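You operate a simulated robot arm through the tools that you are given. There is no shell and no other tool.

The job below is to be done with a simulated robot arm. You get a single attempt, and the scene is never put back.

TASK
Wrap three tight turns of film round the green-banded stack's foot.
Fine: blue switch to Wrap, green-capped arm in, grey switch to 3, start; once it stands, blue to Lock, arm out to part the film, main switch off.

The check looks at the end state, three seconds after you hand in, the way a careful person would. Anything else that was tipped, shoved, dropped, spilled or broken makes it a failure.

THE ROBOT
A 7-joint arm with a two-finger parallel gripper, fixed in place. Base frame: the origin is on the floor under the middle of its stand, x ahead of it, y to its left, z up. Units: mm, degrees, N and s.
It reaches about 1524 mm from its shoulder. Its first joint turns from -149.0 to 149.0 degrees. Payload 3.5 kg.
The TCP is the grasp point between the finger pads, 23 mm short of the fingertips. In the tool frame z runs along the fingers and y along their closing line. Largest opening 94 mm; finger width 38, thickness 10; the body of the gripper, 54 by 96 mm, starts 39 mm behind the TCP.
Orientation is told as [roll, pitch, yaw] about the base's x, y, z axes, in that order, counted from this pose: with the fingers straight down and closing along the base's y, the tool's x points along the base's -x, its y along +y and its z along -z.

THE INTERFACE
- The arm moves only by the tool arm_command. Its argument "series" is a list of rows, each an object (a shift or turn left out is 0, a gripper value left out holds the last) with "offset": the shift along the base's x, y, z in mm, a list of three; "rot": the turn, a rotation vector about the base's x, y, z in degrees, a list of three; "jaw": the gripper command, from -1 (shut) to 1 (fully open), values between in proportion. In form: [{"offset": [tx, ty, tz], "rot": [wx, wy, wz], "jaw": jaw}, ...]. A call has 1 to 20 rows; each row is the pose to reach, as a shift and turn from the pose commanded when the call began. Each row takes 0.2 s and may step no farther than 50 mm and 8.6 degrees from the row before; otherwise, or with a gripper value out of range, the whole call is refused. Where a pose cannot be reached the arm comes as near as it can. A force on the tool above 90 N (or 10 N above the force at the start of the call, whichever is more), or a blocked arm, ends the call early, and 0.2 s more pass. Each finger travels about 153 mm/s and halts on what it meets, pressing with about 25 N; the grip force reading is that of the motor and also rises with nothing between the fingers. The clock runs only during rows and for 0.2 s after the last one: add rows that repeat a pose to give the fingers time. The reply holds the time, the measured pose of the TCP, the force on the tool along the base axes, the opening and the grip force, in the units named above and with some noise, with the torque about the TCP (base axes, N m) and any sound that the robot's microphone picked up.
- Cameras (640 x 400 px; columns grow to the right, rows downward): "scene" is fixed at [402.5, 498.3, 1583.9]; the picture's right is [-0.95, -0.32, 0.00], its down [-0.14, 0.42, -0.90] and it looks along [0.29, -0.85, -0.44] (base axes); focal length 344 px, centre (320, 200). "wrist" rides on the gripper at [86, 16, -75] in the tool frame; the picture's right is [-0.18, 0.98, 0.00], its down [-0.58, -0.11, -0.81] and it looks along [-0.79, -0.15, 0.59] (tool axes); focal length 243 px, centre (320, 200). There is no depth. A picture from a camera that has moved, and an enlarged one, comes with that camera's place and axes in the base frame and with its lens.
- grab_frame(camera): a new picture of that camera. The clock stands still meanwhile.
- inspect(camera, box): a new picture of the part [left, top, right, bottom] of that camera's present view, enlarged. The clock stands still meanwhile.
- sign_off(): hands the job in; it is judged then, once.

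Nothing tells you positions but the pictures and the camera data. Unless the task says otherwise, let go and move clear before handing in.

The tools are called after ">>>" by a JSON object that holds its "method" and its "body". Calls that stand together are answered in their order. arm_command: Moves the arm, as the interface text tells. Its arguments: {"type":"object","properties":{"series":{"type":"array"}},"required":["series"]} The other tools are called the same way: grab_frame (camera) takes a picture; inspect (camera, box) takes an enlarged picture of a part of a camera's view; sign_off () hands the job in.

At the start:

```text
time_s: 0.0
tool_pos: [539.0, -737.9, 1199.1]
tool_rot: [-0.1, -0.2, 0.1]
force: [-0.5, 0.2, -0.5]
moment: [-0.02, 0.0, 0.0]
grip_width: 94.1
finger_force: 0.1
```

scene: 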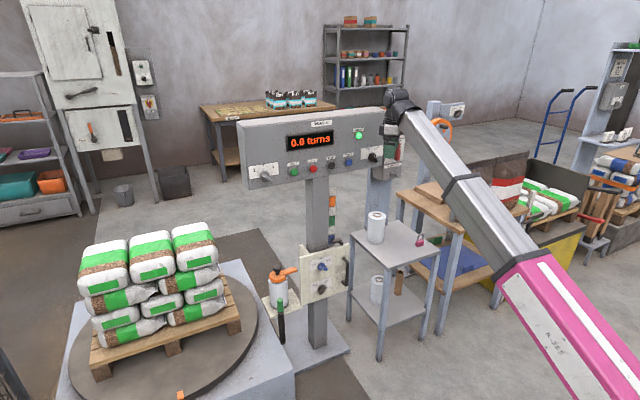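
wrist: 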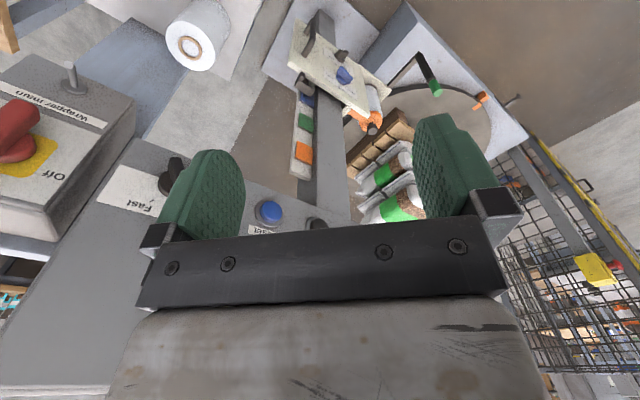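

I see a stretch wrapper with a panel (display "0.0 turns"), a turntable with a green-banded stack, a film carriage plate with a blue switch, and a green-capped arm. I'll look closer at everything before moving.

>>> {"method": "inspect", "body": {"camera": "scene", "box": [230, 90, 410, 200]}}

>>> {"method": "inspect", "body": {"camera": "scene", "box": [240, 180, 370, 360]}}

>>> {"method": "inspect", "body": {"camera": "wrist", "box": [0, 50, 330, 250]}}

>>> {"method": "inspect", "body": {"camera": "wrist", "box": [240, 0, 540, 240]}}

>>> {"method": "inspect", "body": {"camera": "scene", "box": [50, 210, 310, 400]}}

```text
3.56 times, centred on (320, 145) of scene
camera zoom: at [402.5, 498.3, 1583.9], right [-0.95, -0.32, 0.0], down [-0.14, 0.42, -0.9], along [0.29, -0.85, -0.44], focal length 1222 px, centre (320, 396)
```

zoom: 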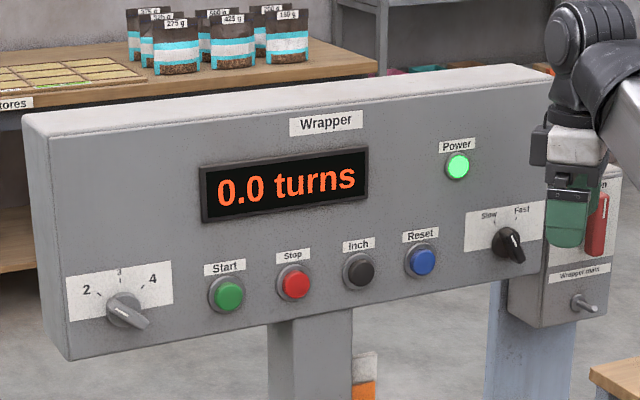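

```text
2.22 times, centred on (305, 270) of scene
camera zoom: at [402.5, 498.3, 1583.9], right [-0.95, -0.32, 0.0], down [-0.14, 0.42, -0.9], along [0.29, -0.85, -0.44], focal length 764 px, centre (353, 44)
```

zoom: 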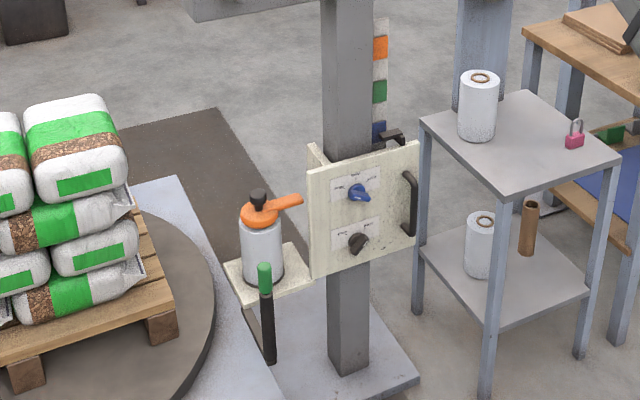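

```text
1.94 times, centred on (165, 150) of wrist
camera zoom: at [453.1, -721.8, 1273.9], right [0.18, 0.98, 0.0], down [0.58, -0.11, 0.81], along [0.79, -0.15, -0.59], focal length 470 px, centre (621, 297)
```

zoom: 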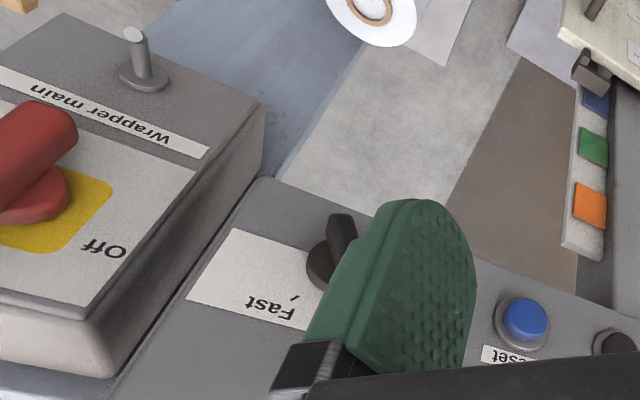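

```text
1.67 times, centred on (390, 120) of wrist
camera zoom: at [453.1, -721.8, 1273.9], right [0.18, 0.98, 0.0], down [0.58, -0.11, 0.81], along [0.79, -0.15, -0.59], focal length 404 px, centre (203, 333)
```

zoom: 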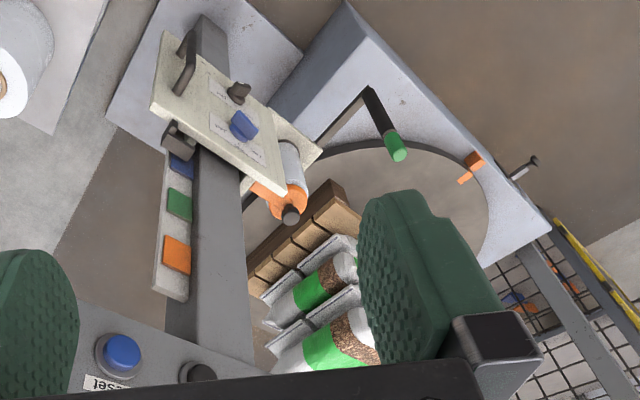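

```text
2.11 times, centred on (180, 305) of scene
camera zoom: at [402.5, 498.3, 1583.9], right [-0.95, -0.32, 0.0], down [-0.14, 0.42, -0.9], along [0.29, -0.85, -0.44], focal length 723 px, centre (615, -21)
```

zoom: 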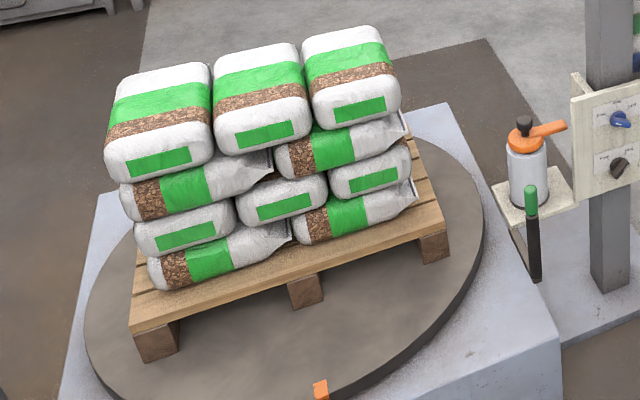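

The panel seems to face about (-x,+y), with the main-switch box left of it. I'll zoom further into each control and label.

>>> {"method": "inspect", "body": {"camera": "scene", "box": [240, 155, 300, 195]}}

>>> {"method": "inspect", "body": {"camera": "scene", "box": [350, 135, 410, 185]}}

>>> {"method": "inspect", "body": {"camera": "scene", "box": [300, 235, 360, 305]}}

>>> {"method": "inspect", "body": {"camera": "scene", "box": [255, 250, 315, 350]}}

>>> {"method": "inspect", "body": {"camera": "wrist", "box": [280, 0, 400, 110]}}

>>> {"method": "inspect", "body": {"camera": "wrist", "box": [350, 30, 500, 150]}}

>>> {"method": "inspect", "body": {"camera": "wrist", "box": [0, 50, 180, 220]}}

```text
10.00 times, centred on (270, 175) of scene
camera zoom: at [402.5, 498.3, 1583.9], right [-0.95, -0.32, 0.0], down [-0.14, 0.42, -0.9], along [0.29, -0.85, -0.44], focal length 3436 px, centre (820, 450)
```

zoom: 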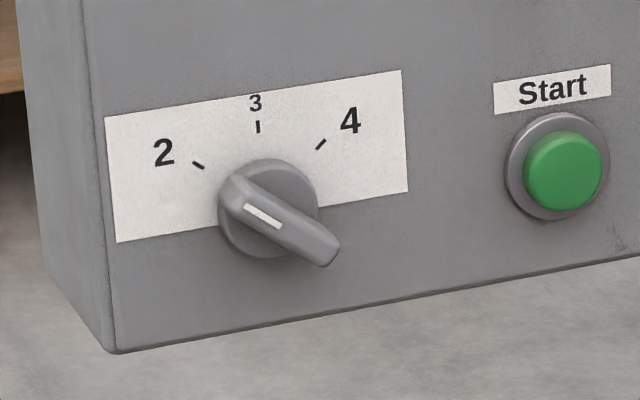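

```text
8.00 times, centred on (380, 160) of scene
camera zoom: at [402.5, 498.3, 1583.9], right [-0.95, -0.32, 0.0], down [-0.14, 0.42, -0.9], along [0.29, -0.85, -0.44], focal length 2749 px, centre (-160, 520)
```

zoom: 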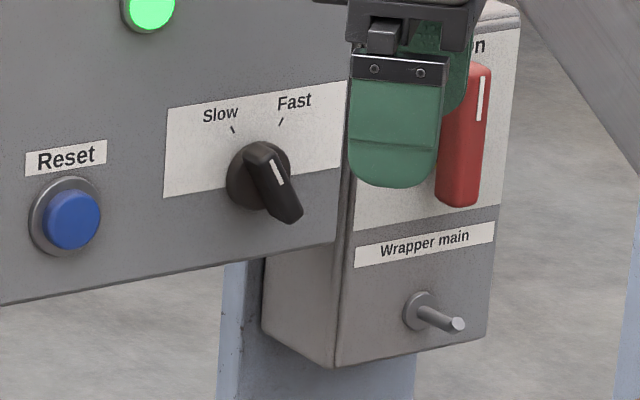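

```text
5.71 times, centred on (330, 270) of scene
camera zoom: at [402.5, 498.3, 1583.9], right [-0.95, -0.32, 0.0], down [-0.14, 0.42, -0.9], along [0.29, -0.85, -0.44], focal length 1963 px, centre (263, -200)
```

zoom: 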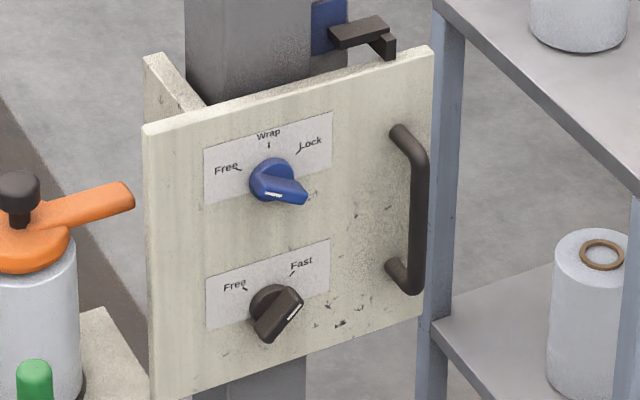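

```text
4.00 times, centred on (285, 300) of scene
camera zoom: at [402.5, 498.3, 1583.9], right [-0.95, -0.32, 0.0], down [-0.14, 0.42, -0.9], along [0.29, -0.85, -0.44], focal length 1374 px, centre (460, -200)
```

zoom: 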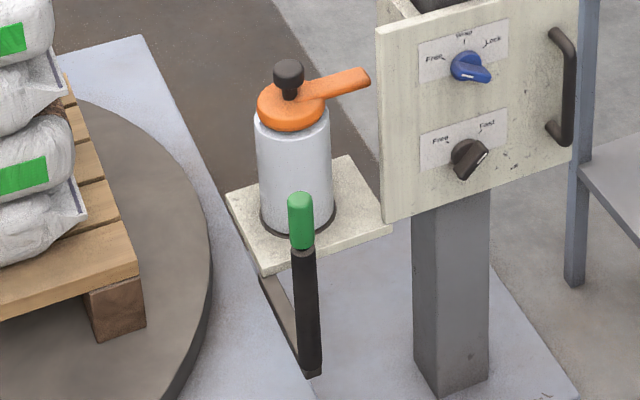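

```text
3.64 times, centred on (340, 55) of wrist
camera zoom: at [453.1, -721.8, 1273.9], right [0.18, 0.98, 0.0], down [0.58, -0.11, 0.81], along [0.79, -0.15, -0.59], focal length 882 px, centre (247, 727)
```

zoom: 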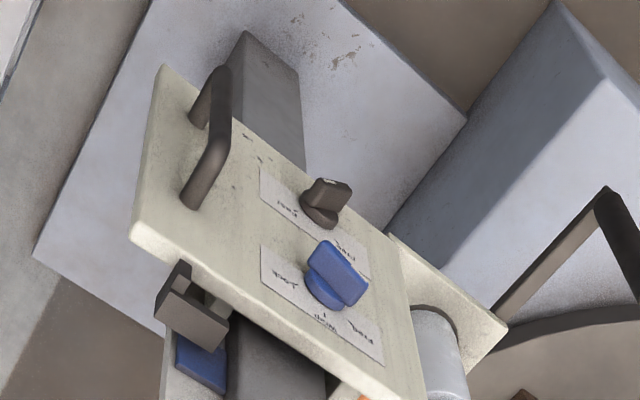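

```text
3.33 times, centred on (425, 90) of wrist
camera zoom: at [453.1, -721.8, 1273.9], right [0.18, 0.98, 0.0], down [0.58, -0.11, 0.81], along [0.79, -0.15, -0.59], focal length 809 px, centre (-30, 567)
```

zoom: 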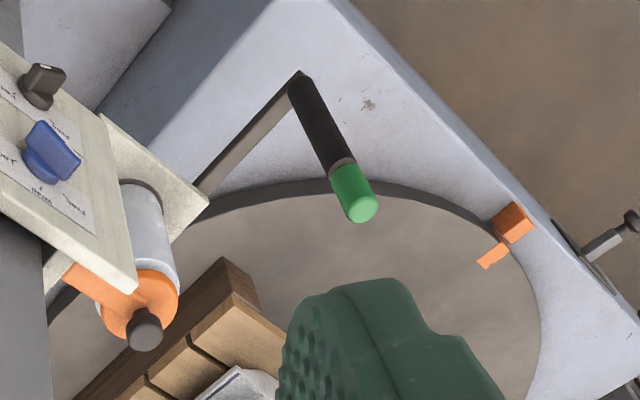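

```text
2.35 times, centred on (90, 135) of wrist
camera zoom: at [453.1, -721.8, 1273.9], right [0.18, 0.98, 0.0], down [0.58, -0.11, 0.81], along [0.79, -0.15, -0.59], focal length 571 px, centre (861, 353)
```

zoom: 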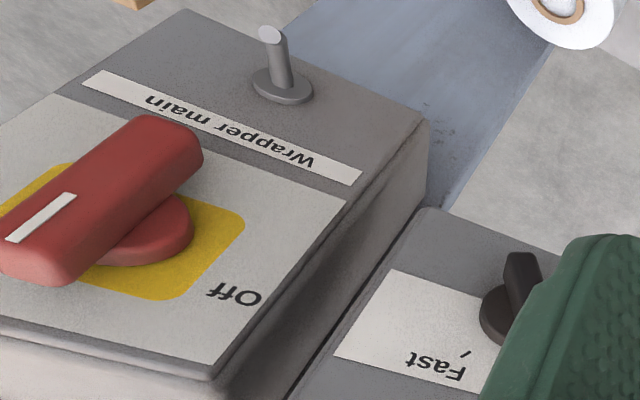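

The grey switch points to 2, the blue to Free, the red main lever to On, and the black speed knob to Slow. The panel normal is roughly (-0.7, 0.7, 0), so I'll back off from it and yaw the tool about -45° for a better look.

>>> {"method": "arm_command", "body": {"series": [{"offset": [-10, 10, 0], "rot": [0, 0, -7.5]}, {"offset": [-25, 25, 0], "rot": [0, 0, -15]}, {"offset": [-40, 40, 0], "rot": [0, 0, -22.5]}, {"offset": [-55, 55, 0], "rot": [0, 0, -30]}, {"offset": [-70, 70, 0], "rot": [0, 0, -37.5]}, {"offset": [-80, 80, 0], "rot": [0, 0, -45]}]}}

```text
time_s: 0.7
tool_pos: [513.2, -713.7, 1193.1]
tool_rot: [-1.1, -0.7, -14.5]
force: [-13.4, -18.2, -2.5]
moment: [1.58, -1.55, 2.17]
grip_width: 94.1
finger_force: 0.0
out of reach, approached as far as the arm can: row 2, 3
stopped in row 3: the force on the tool passed its limit at 153 N (the readings are from after the stop); the commanded pose is now the measured one
```

The arm was stopped by force during the yaw. I'll see what it met.

>>> {"method": "grab_frame", "body": {"camera": "scene"}}

>>> {"method": "grab_frame", "body": {"camera": "wrist"}}

>>> {"method": "inspect", "body": {"camera": "scene", "box": [340, 70, 470, 200]}}

```text
taken
```

scene: 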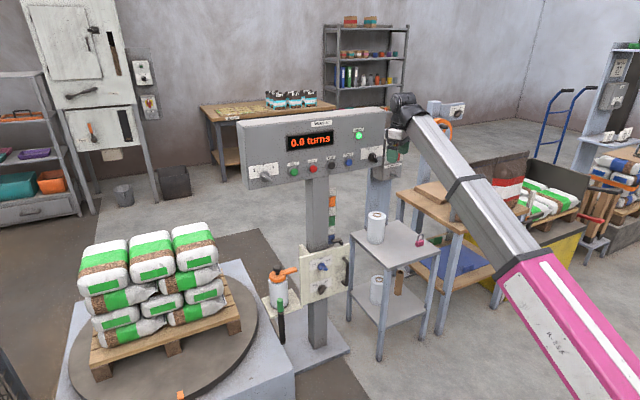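

```text
taken
camera wrist: at [432.3, -675.0, 1266.6], right [0.42, 0.91, -0.02], down [0.53, -0.23, 0.81], along [0.73, -0.35, -0.58], focal length 243 px, centre (320, 200)
```

wrist: 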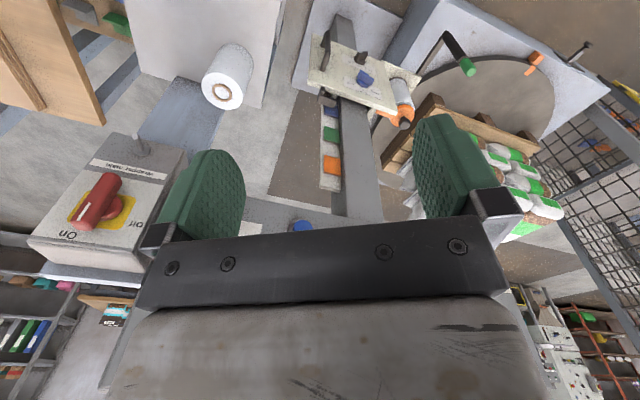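

```text
3.08 times, centred on (405, 135) of scene
camera zoom: at [402.5, 498.3, 1583.9], right [-0.95, -0.32, 0.0], down [-0.14, 0.42, -0.9], along [0.29, -0.85, -0.44], focal length 1057 px, centre (58, 400)
```

zoom: 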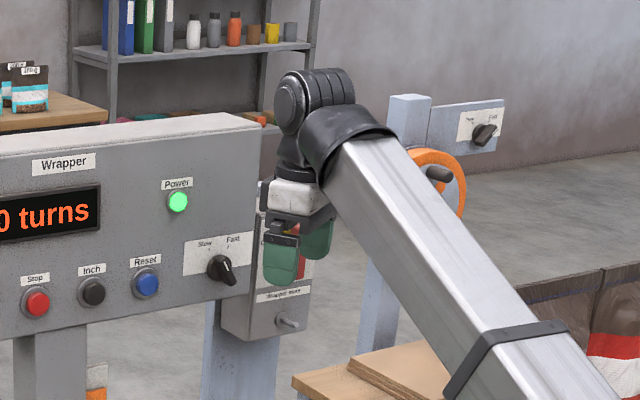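

Nothing in the scene seems touched; the hand apparently fouled its own forearm while yawing with the fingers down. I'll return to the start pose and tilt the fingers forward instead.

>>> {"method": "arm_command", "body": {"series": [{"offset": [13, -12, 3], "rot": [0.5, 0.4, 7]}, {"offset": [26, -24, 6], "rot": [1.1, 0.7, 14.5]}, {"offset": [26, -24, 6], "rot": [1.1, 0.7, 14.5]}]}}

>>> {"method": "grab_frame", "body": {"camera": "scene"}}

```text
time_s: 1.5
tool_pos: [537.3, -737.9, 1198.1]
tool_rot: [-0.3, 0.0, -0.1]
force: [0.8, -0.2, -0.5]
moment: [0.03, -0.02, -0.02]
grip_width: 94.2
finger_force: 0.1
```

```text
taken
```

scene: 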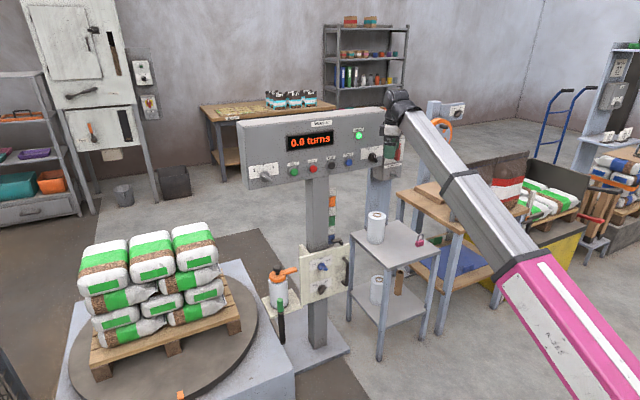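

Back at the start pose with zero force and nothing disturbed. Now I'll tilt the fingers up toward the panel direction, keeping the wrist roughly in place.

>>> {"method": "arm_command", "body": {"series": [{"offset": [12, -12, 5], "rot": [-5.66, -5.66, 0]}, {"offset": [24, -24, 13], "rot": [-11.3, -11.3, 0]}, {"offset": [35, -35, 25], "rot": [-17, -17, 0]}, {"offset": [45, -45, 40], "rot": [-22.6, -22.6, 0]}, {"offset": [53, -53, 60], "rot": [-28.3, -28.3, 0]}, {"offset": [60, -60, 80], "rot": [-33.9, -33.9, 0]}]}}

>>> {"method": "grab_frame", "body": {"camera": "scene"}}

>>> {"method": "grab_frame", "body": {"camera": "wrist"}}

```text
time_s: 2.9
tool_pos: [599.3, -798.0, 1279.3]
tool_rot: [-38.1, -31.5, 10.9]
force: [0.1, 0.1, 0.2]
moment: [-0.02, 0.01, 0.0]
grip_width: 94.5
finger_force: 0.0
```

```text
taken
```

scene: 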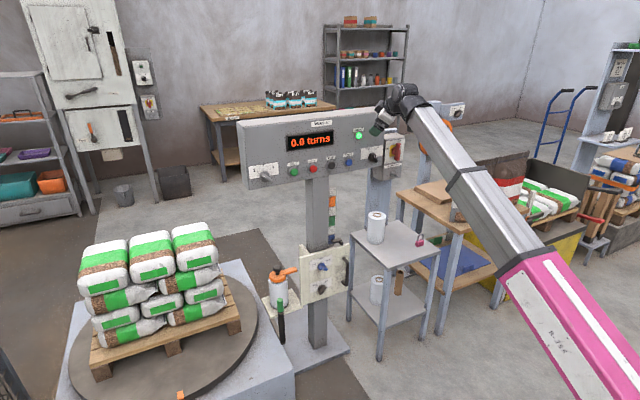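

```text
taken
camera wrist: at [490.1, -759.3, 1275.9], right [0.32, 0.85, -0.42], down [0.05, 0.43, 0.9], along [0.95, -0.31, 0.1], focal length 243 px, centre (320, 200)
```

wrist: 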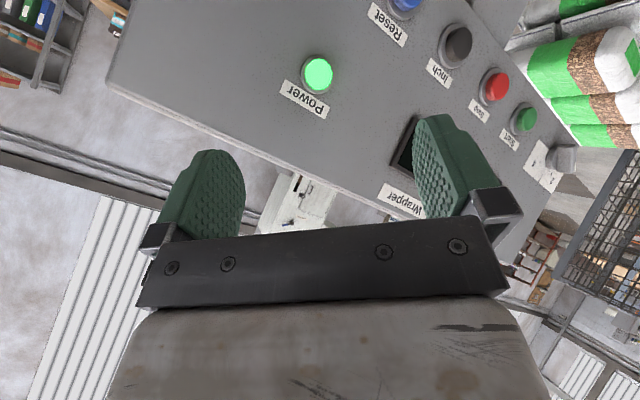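

Tilting works freely. I'll finish the tilt to horizontal while backing off the panel, and look at the main switch.

>>> {"method": "arm_command", "body": {"series": [{"offset": [-10, 10, 5], "rot": [-5.66, -5.66, 0]}, {"offset": [-20, 20, 10], "rot": [-11.3, -11.3, 0]}, {"offset": [-30, 30, 15], "rot": [-17, -17, 0]}, {"offset": [-40, 40, 20], "rot": [-22.6, -22.6, 0]}, {"offset": [-50, 50, 20], "rot": [-28.3, -28.3, 0]}, {"offset": [-60, 60, 20], "rot": [-29.7, -29.7, 0]}]}}

>>> {"method": "grab_frame", "body": {"camera": "scene"}}

>>> {"method": "grab_frame", "body": {"camera": "wrist"}}

>>> {"method": "inspect", "body": {"camera": "scene", "box": [360, 120, 430, 200]}}

```text
time_s: 4.3
tool_pos: [537.1, -736.8, 1299.1]
tool_rot: [-89.8, -45.2, 44.6]
force: [0.2, 0.0, 0.4]
moment: [0.0, -0.02, -0.03]
grip_width: 94.0
finger_force: 0.1
```

```text
taken
```

scene: 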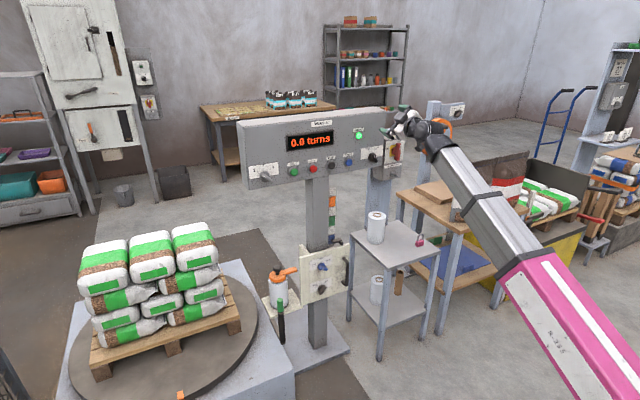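

```text
taken
camera wrist: at [449.2, -718.5, 1226.3], right [0.59, 0.58, -0.56], down [-0.33, 0.81, 0.49], along [0.74, -0.1, 0.67], focal length 243 px, centre (320, 200)
```

wrist: 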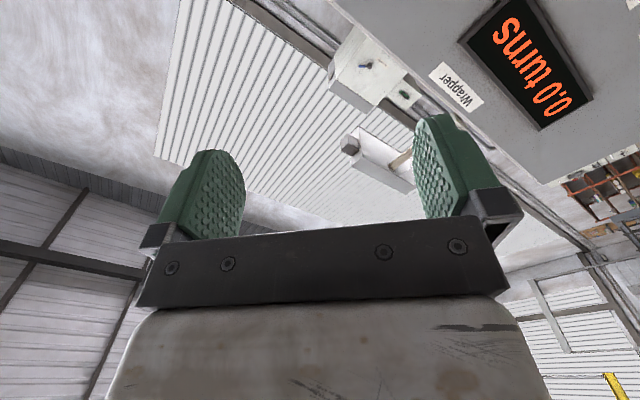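

```text
5.00 times, centred on (395, 160) of scene
camera zoom: at [402.5, 498.3, 1583.9], right [-0.95, -0.32, 0.0], down [-0.14, 0.42, -0.9], along [0.29, -0.85, -0.44], focal length 1718 px, centre (-55, 400)
```

zoom: 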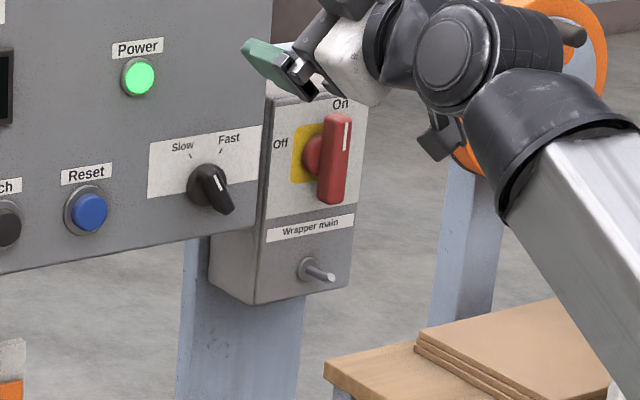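

The tool is now horizontal facing the panel, whose plane is at 45°; Off on the main switch is to the left of On. Next I go down in front of the carriage plate to look at the blue switch closely.

>>> {"method": "arm_command", "body": {"series": [{"offset": [8, 12, -40]}, {"offset": [16, 24, -80]}, {"offset": [24, 36, -120]}, {"offset": [32, 48, -160]}, {"offset": [40, 60, -200]}, {"offset": [48, 72, -240]}, {"offset": [56, 84, -280]}, {"offset": [64, 96, -320]}, {"offset": [72, 108, -360]}, {"offset": [80, 120, -400]}, {"offset": [88, 132, -440]}, {"offset": [96, 144, -480]}]}}

>>> {"method": "grab_frame", "body": {"camera": "scene"}}

>>> {"method": "grab_frame", "body": {"camera": "wrist"}}

```text
time_s: 6.9
tool_pos: [631.9, -594.3, 820.6]
tool_rot: [-89.5, -46.5, 44.1]
force: [0.7, 0.0, 1.4]
moment: [-0.02, 0.05, -0.01]
grip_width: 93.9
finger_force: 0.0
```

```text
taken
```

scene: 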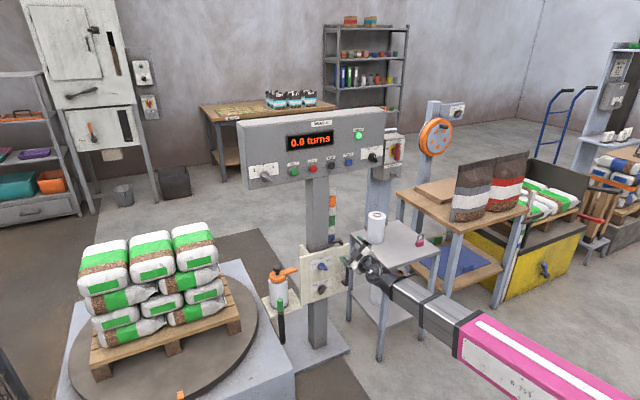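

```text
taken
camera wrist: at [545.8, -574.7, 746.1], right [0.6, 0.59, -0.54], down [-0.34, 0.8, 0.5], along [0.73, -0.12, 0.67], focal length 243 px, centre (320, 200)
```

wrist: 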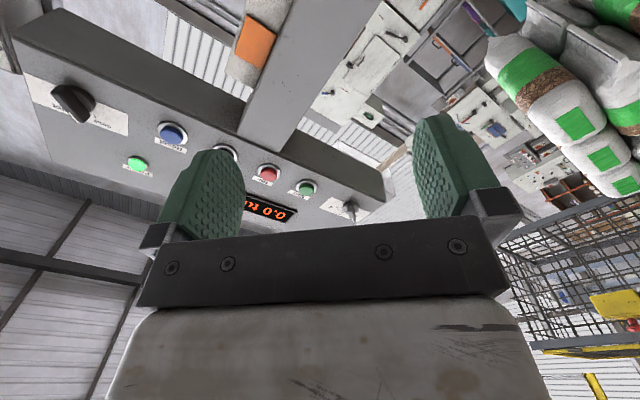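

The plate is still below the hand. I'll go down to the blue switch height, about 150 mm in front of it.

>>> {"method": "arm_command", "body": {"series": [{"offset": [5, 5, -40]}, {"offset": [10, 10, -80]}, {"offset": [15, 15, -120]}, {"offset": [20, 20, -160]}, {"offset": [25, 25, -200]}, {"offset": [35, 15, -220]}, {"offset": [50, 0, -220]}]}}

>>> {"method": "grab_frame", "body": {"camera": "scene"}}

>>> {"method": "grab_frame", "body": {"camera": "wrist"}}

```text
time_s: 8.5
tool_pos: [685.2, -594.2, 598.1]
tool_rot: [-89.6, -45.2, 44.6]
force: [0.7, 0.6, -0.5]
moment: [-0.02, 0.0, 0.0]
grip_width: 93.8
finger_force: 0.0
```

```text
taken
```

scene: 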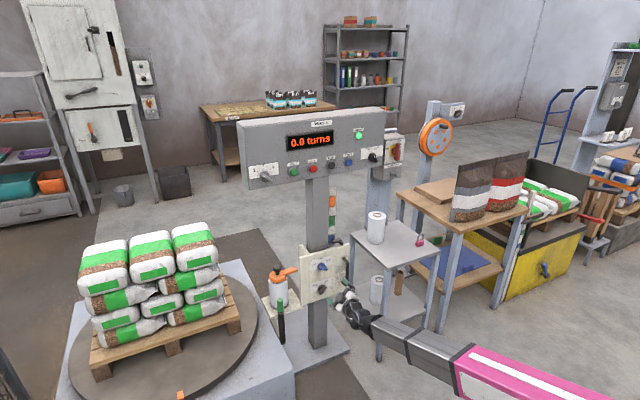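

```text
taken
camera wrist: at [597.7, -575.8, 526.5], right [0.59, 0.58, -0.56], down [-0.33, 0.81, 0.49], along [0.74, -0.1, 0.66], focal length 243 px, centre (320, 200)
```

wrist: 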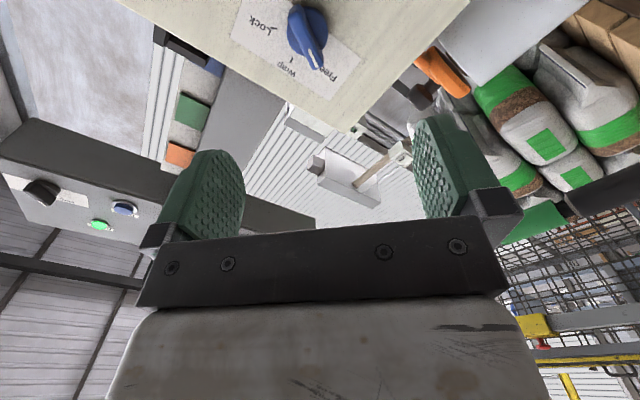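

Now the blue switch is in the wrist view. I'll enlarge it for an accurate position and pointer angle.

>>> {"method": "inspect", "body": {"camera": "wrist", "box": [220, 0, 380, 100]}}

>>> {"method": "inspect", "body": {"camera": "scene", "box": [290, 230, 380, 330]}}

```text
4.00 times, centred on (300, 50) of wrist
camera zoom: at [597.7, -575.8, 526.5], right [0.59, 0.58, -0.56], down [-0.33, 0.81, 0.49], along [0.74, -0.1, 0.66], focal length 970 px, centre (400, 800)
```

zoom: 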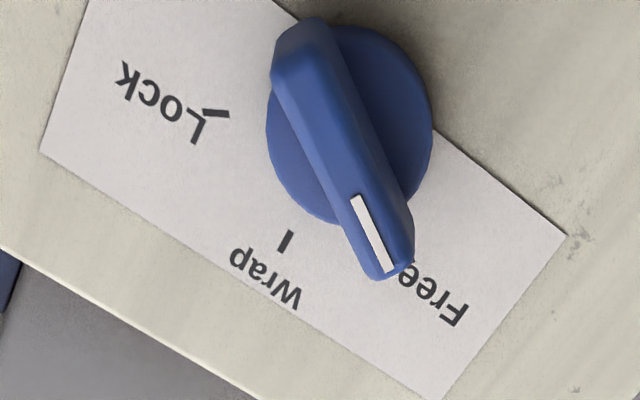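

```text
4.00 times, centred on (335, 280) of scene
camera zoom: at [402.5, 498.3, 1583.9], right [-0.95, -0.32, 0.0], down [-0.14, 0.42, -0.9], along [0.29, -0.85, -0.44], focal length 1374 px, centre (260, -120)
```

zoom: 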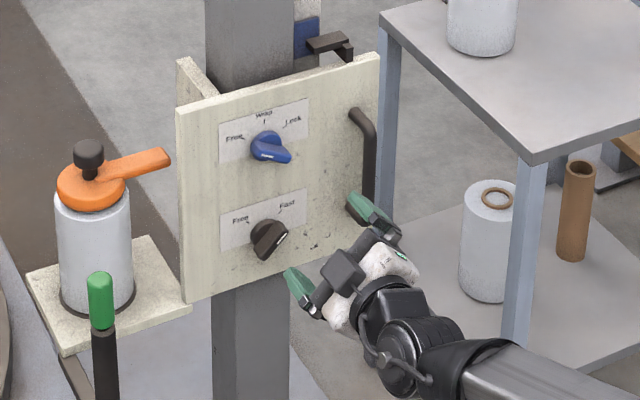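

Blue switch: centre about (818, -739, 607) on a plate at 45°, pointing to Free about 56° left of Wrap, which is straight up. I'll align the fingers to its bar and approach to about 80 mm.

>>> {"method": "arm_command", "body": {"series": [{"offset": [18, -22, 2], "rot": [-2, 2, 0]}, {"offset": [36, -44, 4], "rot": [-4, 4, 0]}, {"offset": [54, -66, 6], "rot": [-6, 6, 0]}, {"offset": [68, -80, 8], "rot": [-7.6, 7.6, 0]}, {"offset": [76.3, -88.8, 8], "rot": [-7.6, 7.6, 0]}]}}

>>> {"method": "grab_frame", "body": {"camera": "wrist"}}

>>> {"method": "inspect", "body": {"camera": "scene", "box": [290, 230, 380, 330]}}

```text
time_s: 9.7
tool_pos: [761.9, -680.7, 605.8]
tool_rot: [-89.8, -34.4, 44.6]
force: [0.0, -0.4, -0.6]
moment: [-0.01, 0.01, 0.01]
grip_width: 93.9
finger_force: 0.1
```

```text
taken
camera wrist: at [664.8, -672.4, 544.5], right [0.5, 0.5, -0.71], down [-0.27, 0.87, 0.42], along [0.82, -0.02, 0.57], focal length 243 px, centre (320, 200)
```

wrist: 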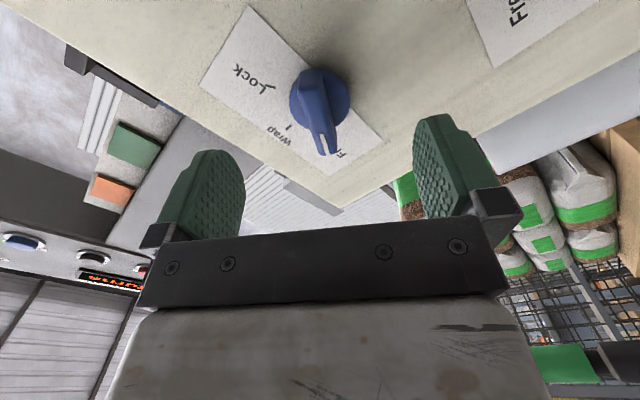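

```text
4.00 times, centred on (335, 280) of scene
camera zoom: at [402.5, 498.3, 1583.9], right [-0.95, -0.32, 0.0], down [-0.14, 0.42, -0.9], along [0.29, -0.85, -0.44], focal length 1374 px, centre (260, -120)
```

zoom: 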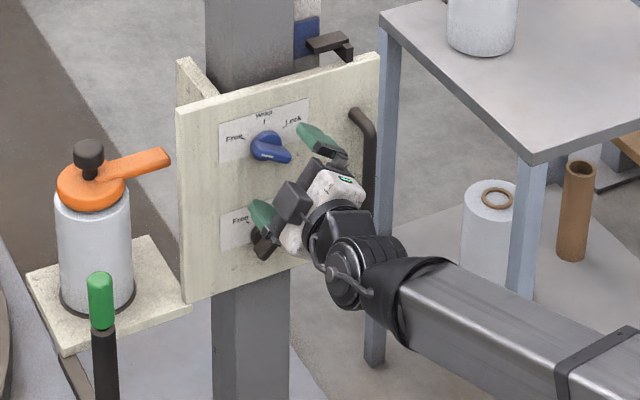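

>>> {"method": "inspect", "body": {"camera": "wrist", "box": [240, 40, 400, 180]}}

```text
2.86 times, centred on (320, 110) of wrist
camera zoom: at [664.8, -672.4, 544.5], right [0.5, 0.5, -0.71], down [-0.27, 0.87, 0.42], along [0.82, -0.02, 0.57], focal length 693 px, centre (320, 457)
```

zoom: 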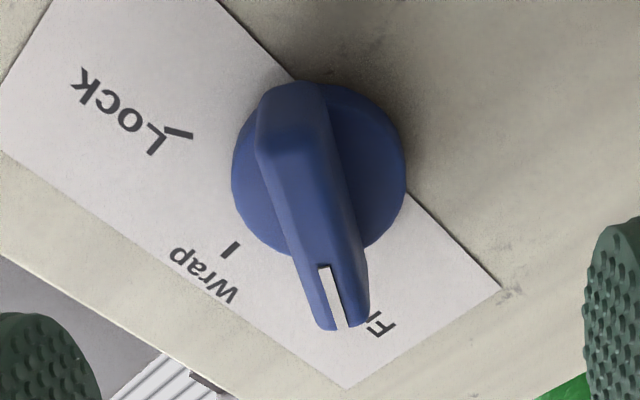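

The fingers straddle the blue bar well, about 3° off in angle. I'll correct that and advance so the tips are about 15 mm from the plate.

>>> {"method": "arm_command", "body": {"series": [{"offset": [9.5, -10.5, 1], "rot": [-1.8, 1.8, 0]}, {"offset": [19.5, -20.5, 1], "rot": [-1.8, 1.8, 0]}, {"offset": [29, -30, 1], "rot": [-1.8, 1.8, 0]}, {"offset": [29, -30, 1], "rot": [-1.8, 1.8, 0]}]}}

>>> {"method": "grab_frame", "body": {"camera": "wrist"}}

>>> {"method": "inspect", "body": {"camera": "scene", "box": [290, 230, 380, 330]}}

```text
time_s: 10.7
tool_pos: [789.8, -712.1, 607.4]
tool_rot: [-89.7, -31.8, 44.5]
force: [-0.3, -0.3, -0.2]
moment: [-0.04, 0.03, -0.02]
grip_width: 94.0
finger_force: 0.0
```

```text
taken
camera wrist: at [691.0, -704.6, 548.4], right [0.48, 0.48, -0.74], down [-0.26, 0.88, 0.4], along [0.84, 0.0, 0.54], focal length 243 px, centre (320, 200)
```

wrist: 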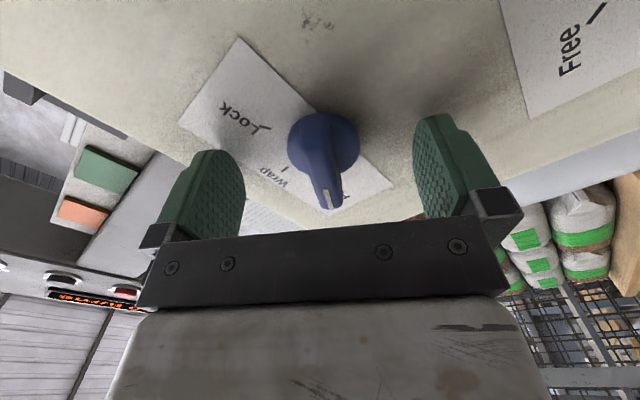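

```text
4.00 times, centred on (335, 280) of scene
camera zoom: at [402.5, 498.3, 1583.9], right [-0.95, -0.32, 0.0], down [-0.14, 0.42, -0.9], along [0.29, -0.85, -0.44], focal length 1374 px, centre (260, -120)
```

zoom: 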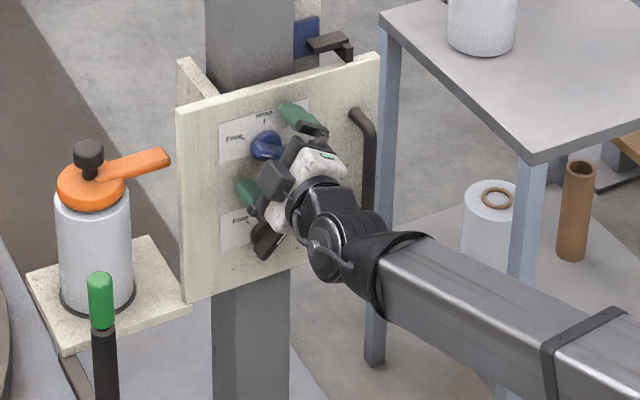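

>>> {"method": "inspect", "body": {"camera": "wrist", "box": [250, 90, 410, 230]}}

```text
2.86 times, centred on (330, 160) of wrist
camera zoom: at [691.0, -704.6, 548.4], right [0.48, 0.48, -0.74], down [-0.26, 0.88, 0.4], along [0.84, 0.0, 0.54], focal length 693 px, centre (291, 314)
```

zoom: 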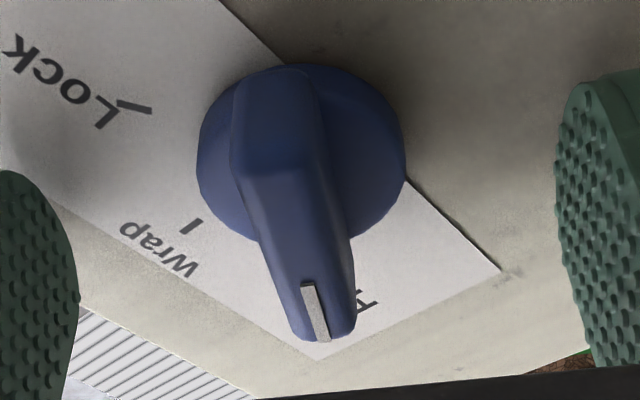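

The bar is centred between the pads and aligned. I'll close on it.

>>> {"method": "arm_command", "body": {"series": [{"offset": [-1, 1, 0], "jaw": -1}, {"offset": [-1, 1, 0], "jaw": -1}, {"offset": [-1, 1, 0], "jaw": -1}]}}

>>> {"method": "grab_frame", "body": {"camera": "wrist"}}

```text
time_s: 11.5
tool_pos: [789.1, -710.8, 606.9]
tool_rot: [-89.6, -31.8, 44.6]
force: [9.0, 2.5, -10.2]
moment: [0.49, 0.37, -0.11]
grip_width: 36.0
finger_force: 45.1
```

```text
taken
camera wrist: at [690.8, -703.1, 547.6], right [0.48, 0.48, -0.74], down [-0.26, 0.88, 0.4], along [0.84, 0.0, 0.54], focal length 243 px, centre (320, 200)
```

wrist: 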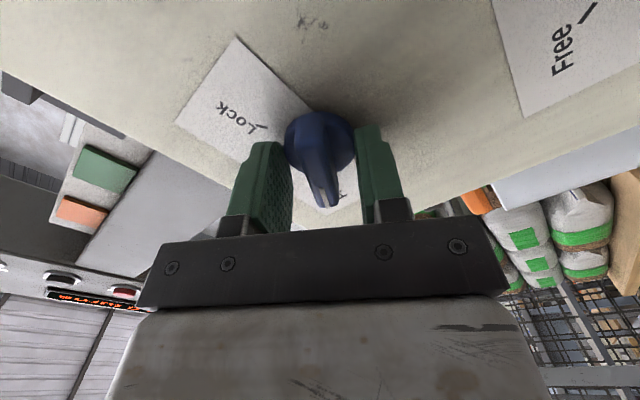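

The fingers closed on the round base (36 mm) rather than the bar. I'll open, back off about 10 mm and close again.

>>> {"method": "arm_command", "body": {"series": [{"jaw": 1}, {"jaw": 1}, {"offset": [-3.5, 3.5, 0], "jaw": 1}, {"offset": [-7, 7, 0], "jaw": 1}, {"offset": [-7, 7, 0], "jaw": 1}]}}

>>> {"method": "inspect", "body": {"camera": "wrist", "box": [240, 80, 400, 220]}}

```text
time_s: 12.7
tool_pos: [781.4, -703.3, 607.4]
tool_rot: [-89.8, -31.9, 44.6]
force: [-0.6, -0.2, 0.7]
moment: [0.01, 0.01, 0.04]
grip_width: 93.9
finger_force: 0.1
```

```text
2.86 times, centred on (320, 150) of wrist
camera zoom: at [682.8, -696.5, 548.5], right [0.48, 0.48, -0.74], down [-0.26, 0.88, 0.4], along [0.84, 0.0, 0.54], focal length 693 px, centre (320, 343)
```

zoom: 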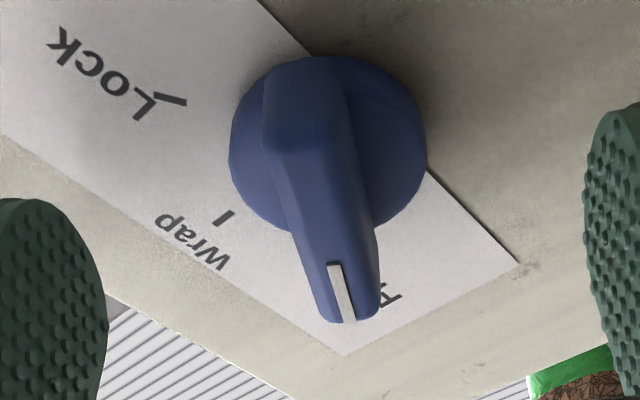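

>>> {"method": "arm_command", "body": {"series": [{"offset": [0.5, 0.5, -1.2], "jaw": 1}, {"offset": [0.5, 0.5, -1.2], "jaw": -1}, {"offset": [0.5, 0.5, -1.2], "jaw": -1}, {"offset": [0.5, 0.5, -1.2], "jaw": -1}]}}

>>> {"method": "inspect", "body": {"camera": "wrist", "box": [200, 60, 440, 240]}}

```text
time_s: 13.7
tool_pos: [782.4, -703.2, 606.0]
tool_rot: [-89.7, -31.9, 44.6]
force: [2.5, 3.0, -3.7]
moment: [0.09, 0.1, -0.11]
grip_width: 12.7
finger_force: 44.2
```

```text
2.22 times, centred on (320, 150) of wrist
camera zoom: at [683.7, -696.0, 547.4], right [0.48, 0.48, -0.74], down [-0.26, 0.88, 0.4], along [0.84, 0.0, 0.54], focal length 539 px, centre (320, 311)
```

zoom: 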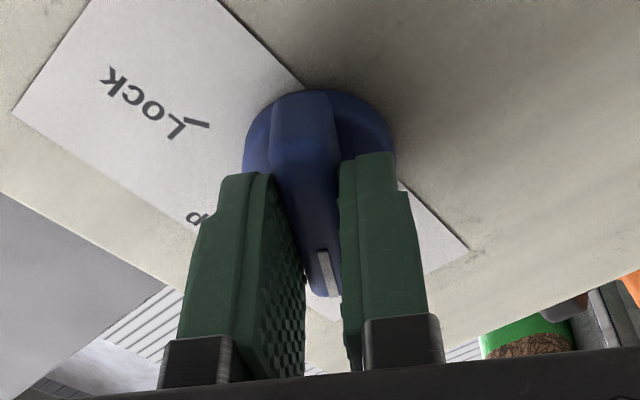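

Gripped the blue bar (12.7 mm). Now I'll turn it clockwise about 58° to bring it to Wrap.

>>> {"method": "arm_command", "body": {"series": [{"offset": [-0.1, -0.1, 0.1], "rot": [4.1, -4.1, 0]}, {"offset": [-0.3, -0.3, 0.2], "rot": [8.2, -8.2, 0]}, {"offset": [-0.4, -0.4, 0.3], "rot": [12.3, -12.3, 0]}, {"offset": [-0.6, -0.6, 0.4], "rot": [16.4, -16.4, 0]}, {"offset": [-0.7, -0.7, 0.5], "rot": [20.5, -20.5, 0]}, {"offset": [-0.8, -0.8, 0.6], "rot": [24.6, -24.6, 0]}, {"offset": [-0.9, -0.9, 0.7], "rot": [28.7, -28.7, 0]}, {"offset": [-1, -1, 0.8], "rot": [32.8, -32.8, 0]}, {"offset": [-1.1, -1.1, 0.9], "rot": [36.9, -36.9, 0]}, {"offset": [-1.2, -1.2, 0.9], "rot": [41, -41, 0]}, {"offset": [-1.2, -1.2, 0.9], "rot": [41, -41, 0]}]}}

>>> {"method": "inspect", "body": {"camera": "wrist", "box": [200, 60, 440, 240]}}

>>> {"method": "inspect", "body": {"camera": "scene", "box": [290, 230, 380, 330]}}

```text
time_s: 16.1
tool_pos: [781.2, -703.5, 607.9]
tool_rot: [-18.2, -89.7, -26.8]
force: [23.8, 10.2, -0.2]
moment: [0.4, 0.36, 0.35]
grip_width: 12.9
finger_force: 45.1
```

```text
2.22 times, centred on (320, 150) of wrist
camera zoom: at [739.9, -639.8, 522.0], right [0.69, 0.7, 0.18], down [-0.64, 0.49, 0.59], along [0.32, -0.52, 0.79], focal length 539 px, centre (320, 311)
```

zoom: 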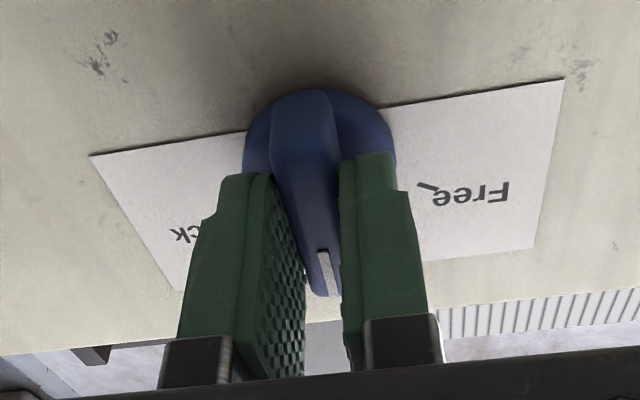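

```text
4.00 times, centred on (335, 280) of scene
camera zoom: at [402.5, 498.3, 1583.9], right [-0.95, -0.32, 0.0], down [-0.14, 0.42, -0.9], along [0.29, -0.85, -0.44], focal length 1374 px, centre (260, -120)
```

zoom: 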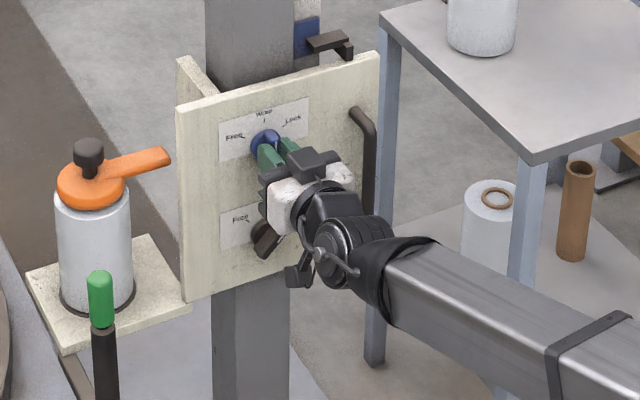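

Turned; some side load remains but the bar looks to be at Wrap. I'll release, back off a bit and verify.

>>> {"method": "arm_command", "body": {"series": [{"offset": [1, 1, 0], "jaw": -1}, {"offset": [1.5, 1.5, 0], "jaw": -0.5}, {"offset": [1.5, 1.5, 0], "jaw": 1}, {"offset": [1.5, 1.5, 0], "jaw": 1}, {"offset": [-20, 23, 0], "jaw": 1}, {"offset": [-50, 50, 0], "jaw": 1}]}}

>>> {"method": "inspect", "body": {"camera": "wrist", "box": [220, 0, 420, 130]}}

>>> {"method": "inspect", "body": {"camera": "scene", "box": [290, 230, 380, 330]}}

```text
time_s: 17.5
tool_pos: [727.9, -655.5, 608.8]
tool_rot: [-32.9, -89.6, -12.0]
force: [0.1, -0.8, -0.5]
moment: [-0.01, 0.03, -0.01]
grip_width: 94.1
finger_force: 0.2
```

```text
3.08 times, centred on (320, 65) of wrist
camera zoom: at [686.3, -591.5, 522.6], right [0.7, 0.7, 0.18], down [-0.64, 0.49, 0.59], along [0.32, -0.52, 0.79], focal length 746 px, centre (320, 615)
```

zoom: 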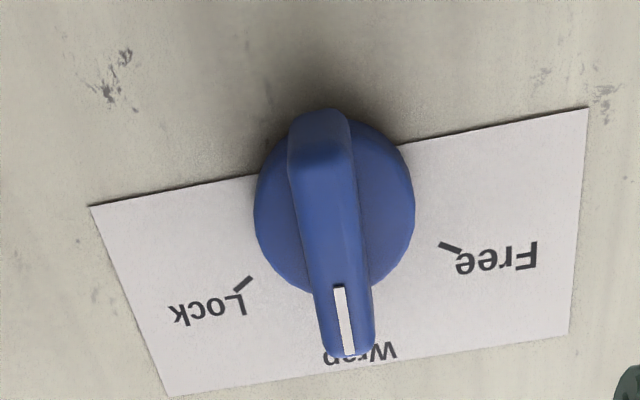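

```text
4.00 times, centred on (335, 280) of scene
camera zoom: at [402.5, 498.3, 1583.9], right [-0.95, -0.32, 0.0], down [-0.14, 0.42, -0.9], along [0.29, -0.85, -0.44], focal length 1374 px, centre (260, -120)
```

zoom: 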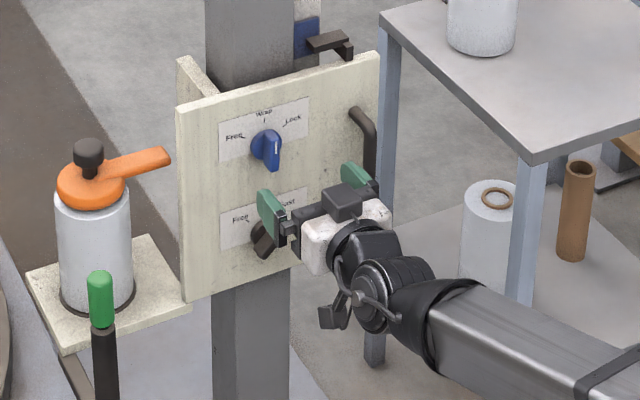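

Blue is now at Wrap. Next is the green-capped arm: its vertical post looks to be at about (898, -453) with the cap near z 600, so I'll move the hand in front of it to look.

>>> {"method": "arm_command", "body": {"series": [{"offset": [-8, 38, -5]}, {"offset": [-10, 78, -10]}, {"offset": [0, 118, -15]}, {"offset": [10, 158, -20]}, {"offset": [20, 198, -25]}, {"offset": [32, 238, -30]}, {"offset": [46, 276, -35]}, {"offset": [60, 308, -38]}, {"offset": [60, 308, -38]}]}}

>>> {"method": "grab_frame", "body": {"camera": "wrist"}}

>>> {"method": "grab_frame", "body": {"camera": "scene"}}

>>> {"method": "inspect", "body": {"camera": "scene", "box": [230, 240, 360, 370]}}

```text
time_s: 19.5
tool_pos: [791.4, -345.8, 568.2]
tool_rot: [-29.6, -89.6, -15.4]
force: [-0.1, -0.3, -0.3]
moment: [0.02, -0.01, -0.03]
grip_width: 94.2
finger_force: 0.0
```

```text
taken
camera wrist: at [750.3, -281.9, 481.4], right [0.7, 0.69, 0.18], down [-0.64, 0.49, 0.59], along [0.32, -0.52, 0.79], focal length 243 px, centre (320, 200)
```

wrist: 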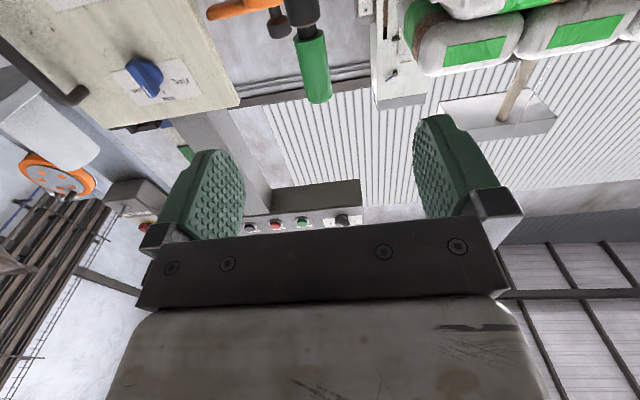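

```text
taken
```

scene: 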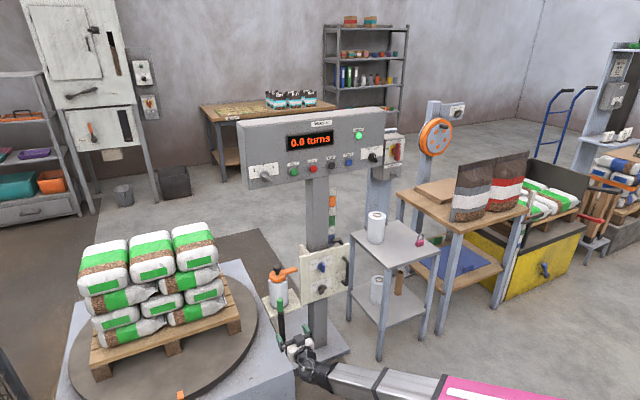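

```text
3.08 times, centred on (295, 305) of scene
camera zoom: at [402.5, 498.3, 1583.9], right [-0.95, -0.32, 0.0], down [-0.14, 0.42, -0.9], along [0.29, -0.85, -0.44], focal length 1057 px, centre (397, -123)
```

zoom: 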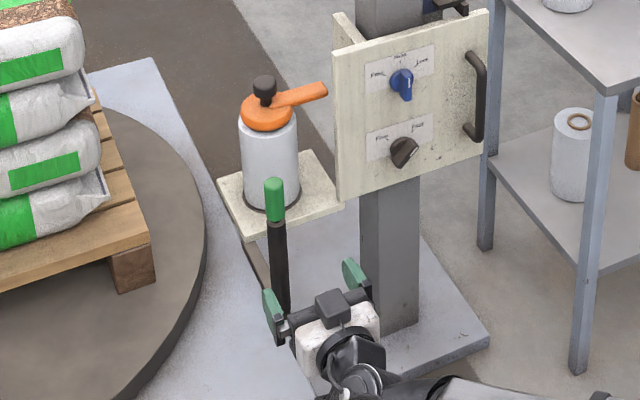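

The green cap is at about (901, -465), z 556–616. I'll approach to about 60 mm and check the alignment.

>>> {"method": "arm_command", "body": {"series": [{"offset": [20, -26, 6]}, {"offset": [42, -50, 12]}, {"offset": [65.7, -75.7, 18]}, {"offset": [65.7, -75.7, 18]}]}}

>>> {"method": "grab_frame", "body": {"camera": "wrist"}}

>>> {"method": "inspect", "body": {"camera": "scene", "box": [250, 250, 350, 350]}}

```text
time_s: 20.5
tool_pos: [857.9, -423.2, 588.7]
tool_rot: [-27.4, -89.5, -17.6]
force: [-0.1, 0.2, 0.0]
moment: [-0.01, 0.0, 0.0]
grip_width: 94.1
finger_force: 0.1
```

```text
taken
camera wrist: at [815.4, -359.1, 502.2], right [0.7, 0.7, 0.18], down [-0.64, 0.49, 0.59], along [0.32, -0.52, 0.79], focal length 243 px, centre (320, 200)
```

wrist: 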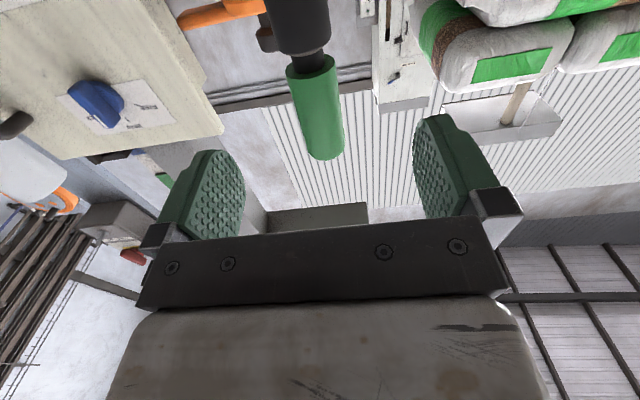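

```text
4.00 times, centred on (300, 300) of scene
camera zoom: at [402.5, 498.3, 1583.9], right [-0.95, -0.32, 0.0], down [-0.14, 0.42, -0.9], along [0.29, -0.85, -0.44], focal length 1374 px, centre (400, -200)
```

zoom: 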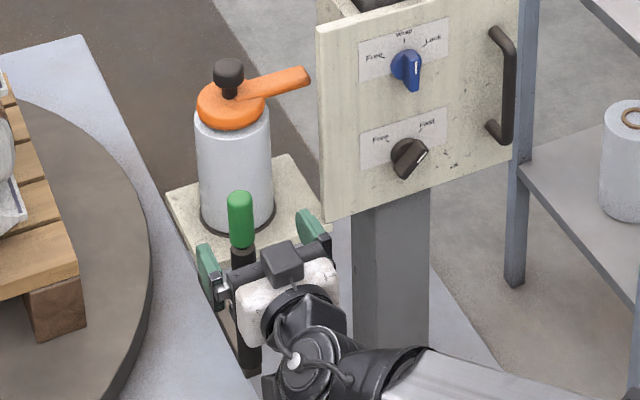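

Well aligned with the cap. I'll advance about 54 mm and close on it.

>>> {"method": "arm_command", "body": {"series": [{"offset": [12, -12, 0]}, {"offset": [25, -25, 0]}, {"offset": [38, -38, 0]}, {"offset": [38, -38, 0]}]}}

>>> {"method": "grab_frame", "body": {"camera": "wrist"}}

>>> {"method": "inspect", "body": {"camera": "scene", "box": [250, 250, 350, 350]}}

```text
time_s: 21.5
tool_pos: [895.7, -460.6, 587.2]
tool_rot: [-26.4, -89.6, -18.7]
force: [0.1, 0.5, 0.5]
moment: [-0.03, -0.02, 0.01]
grip_width: 93.9
finger_force: 0.1
```

```text
taken
camera wrist: at [853.4, -396.9, 502.1], right [0.7, 0.7, 0.18], down [-0.64, 0.49, 0.59], along [0.32, -0.52, 0.79], focal length 243 px, centre (320, 200)
```

wrist: 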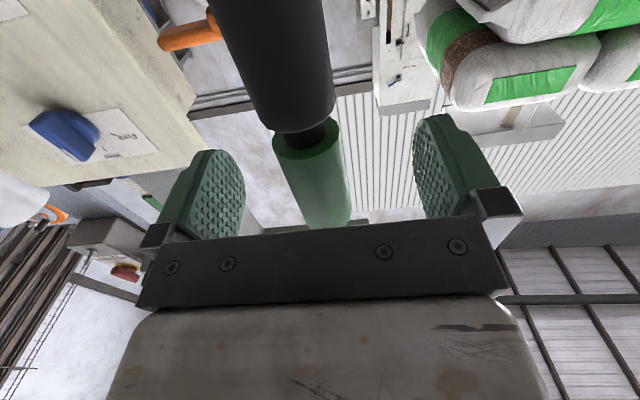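

```text
4.00 times, centred on (300, 300) of scene
camera zoom: at [402.5, 498.3, 1583.9], right [-0.95, -0.32, 0.0], down [-0.14, 0.42, -0.9], along [0.29, -0.85, -0.44], focal length 1374 px, centre (400, -200)
```

zoom: 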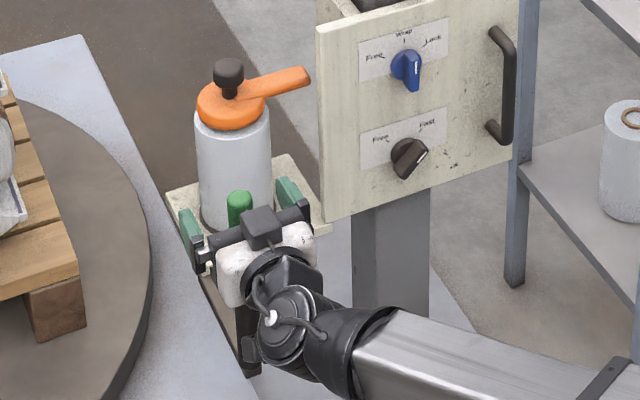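

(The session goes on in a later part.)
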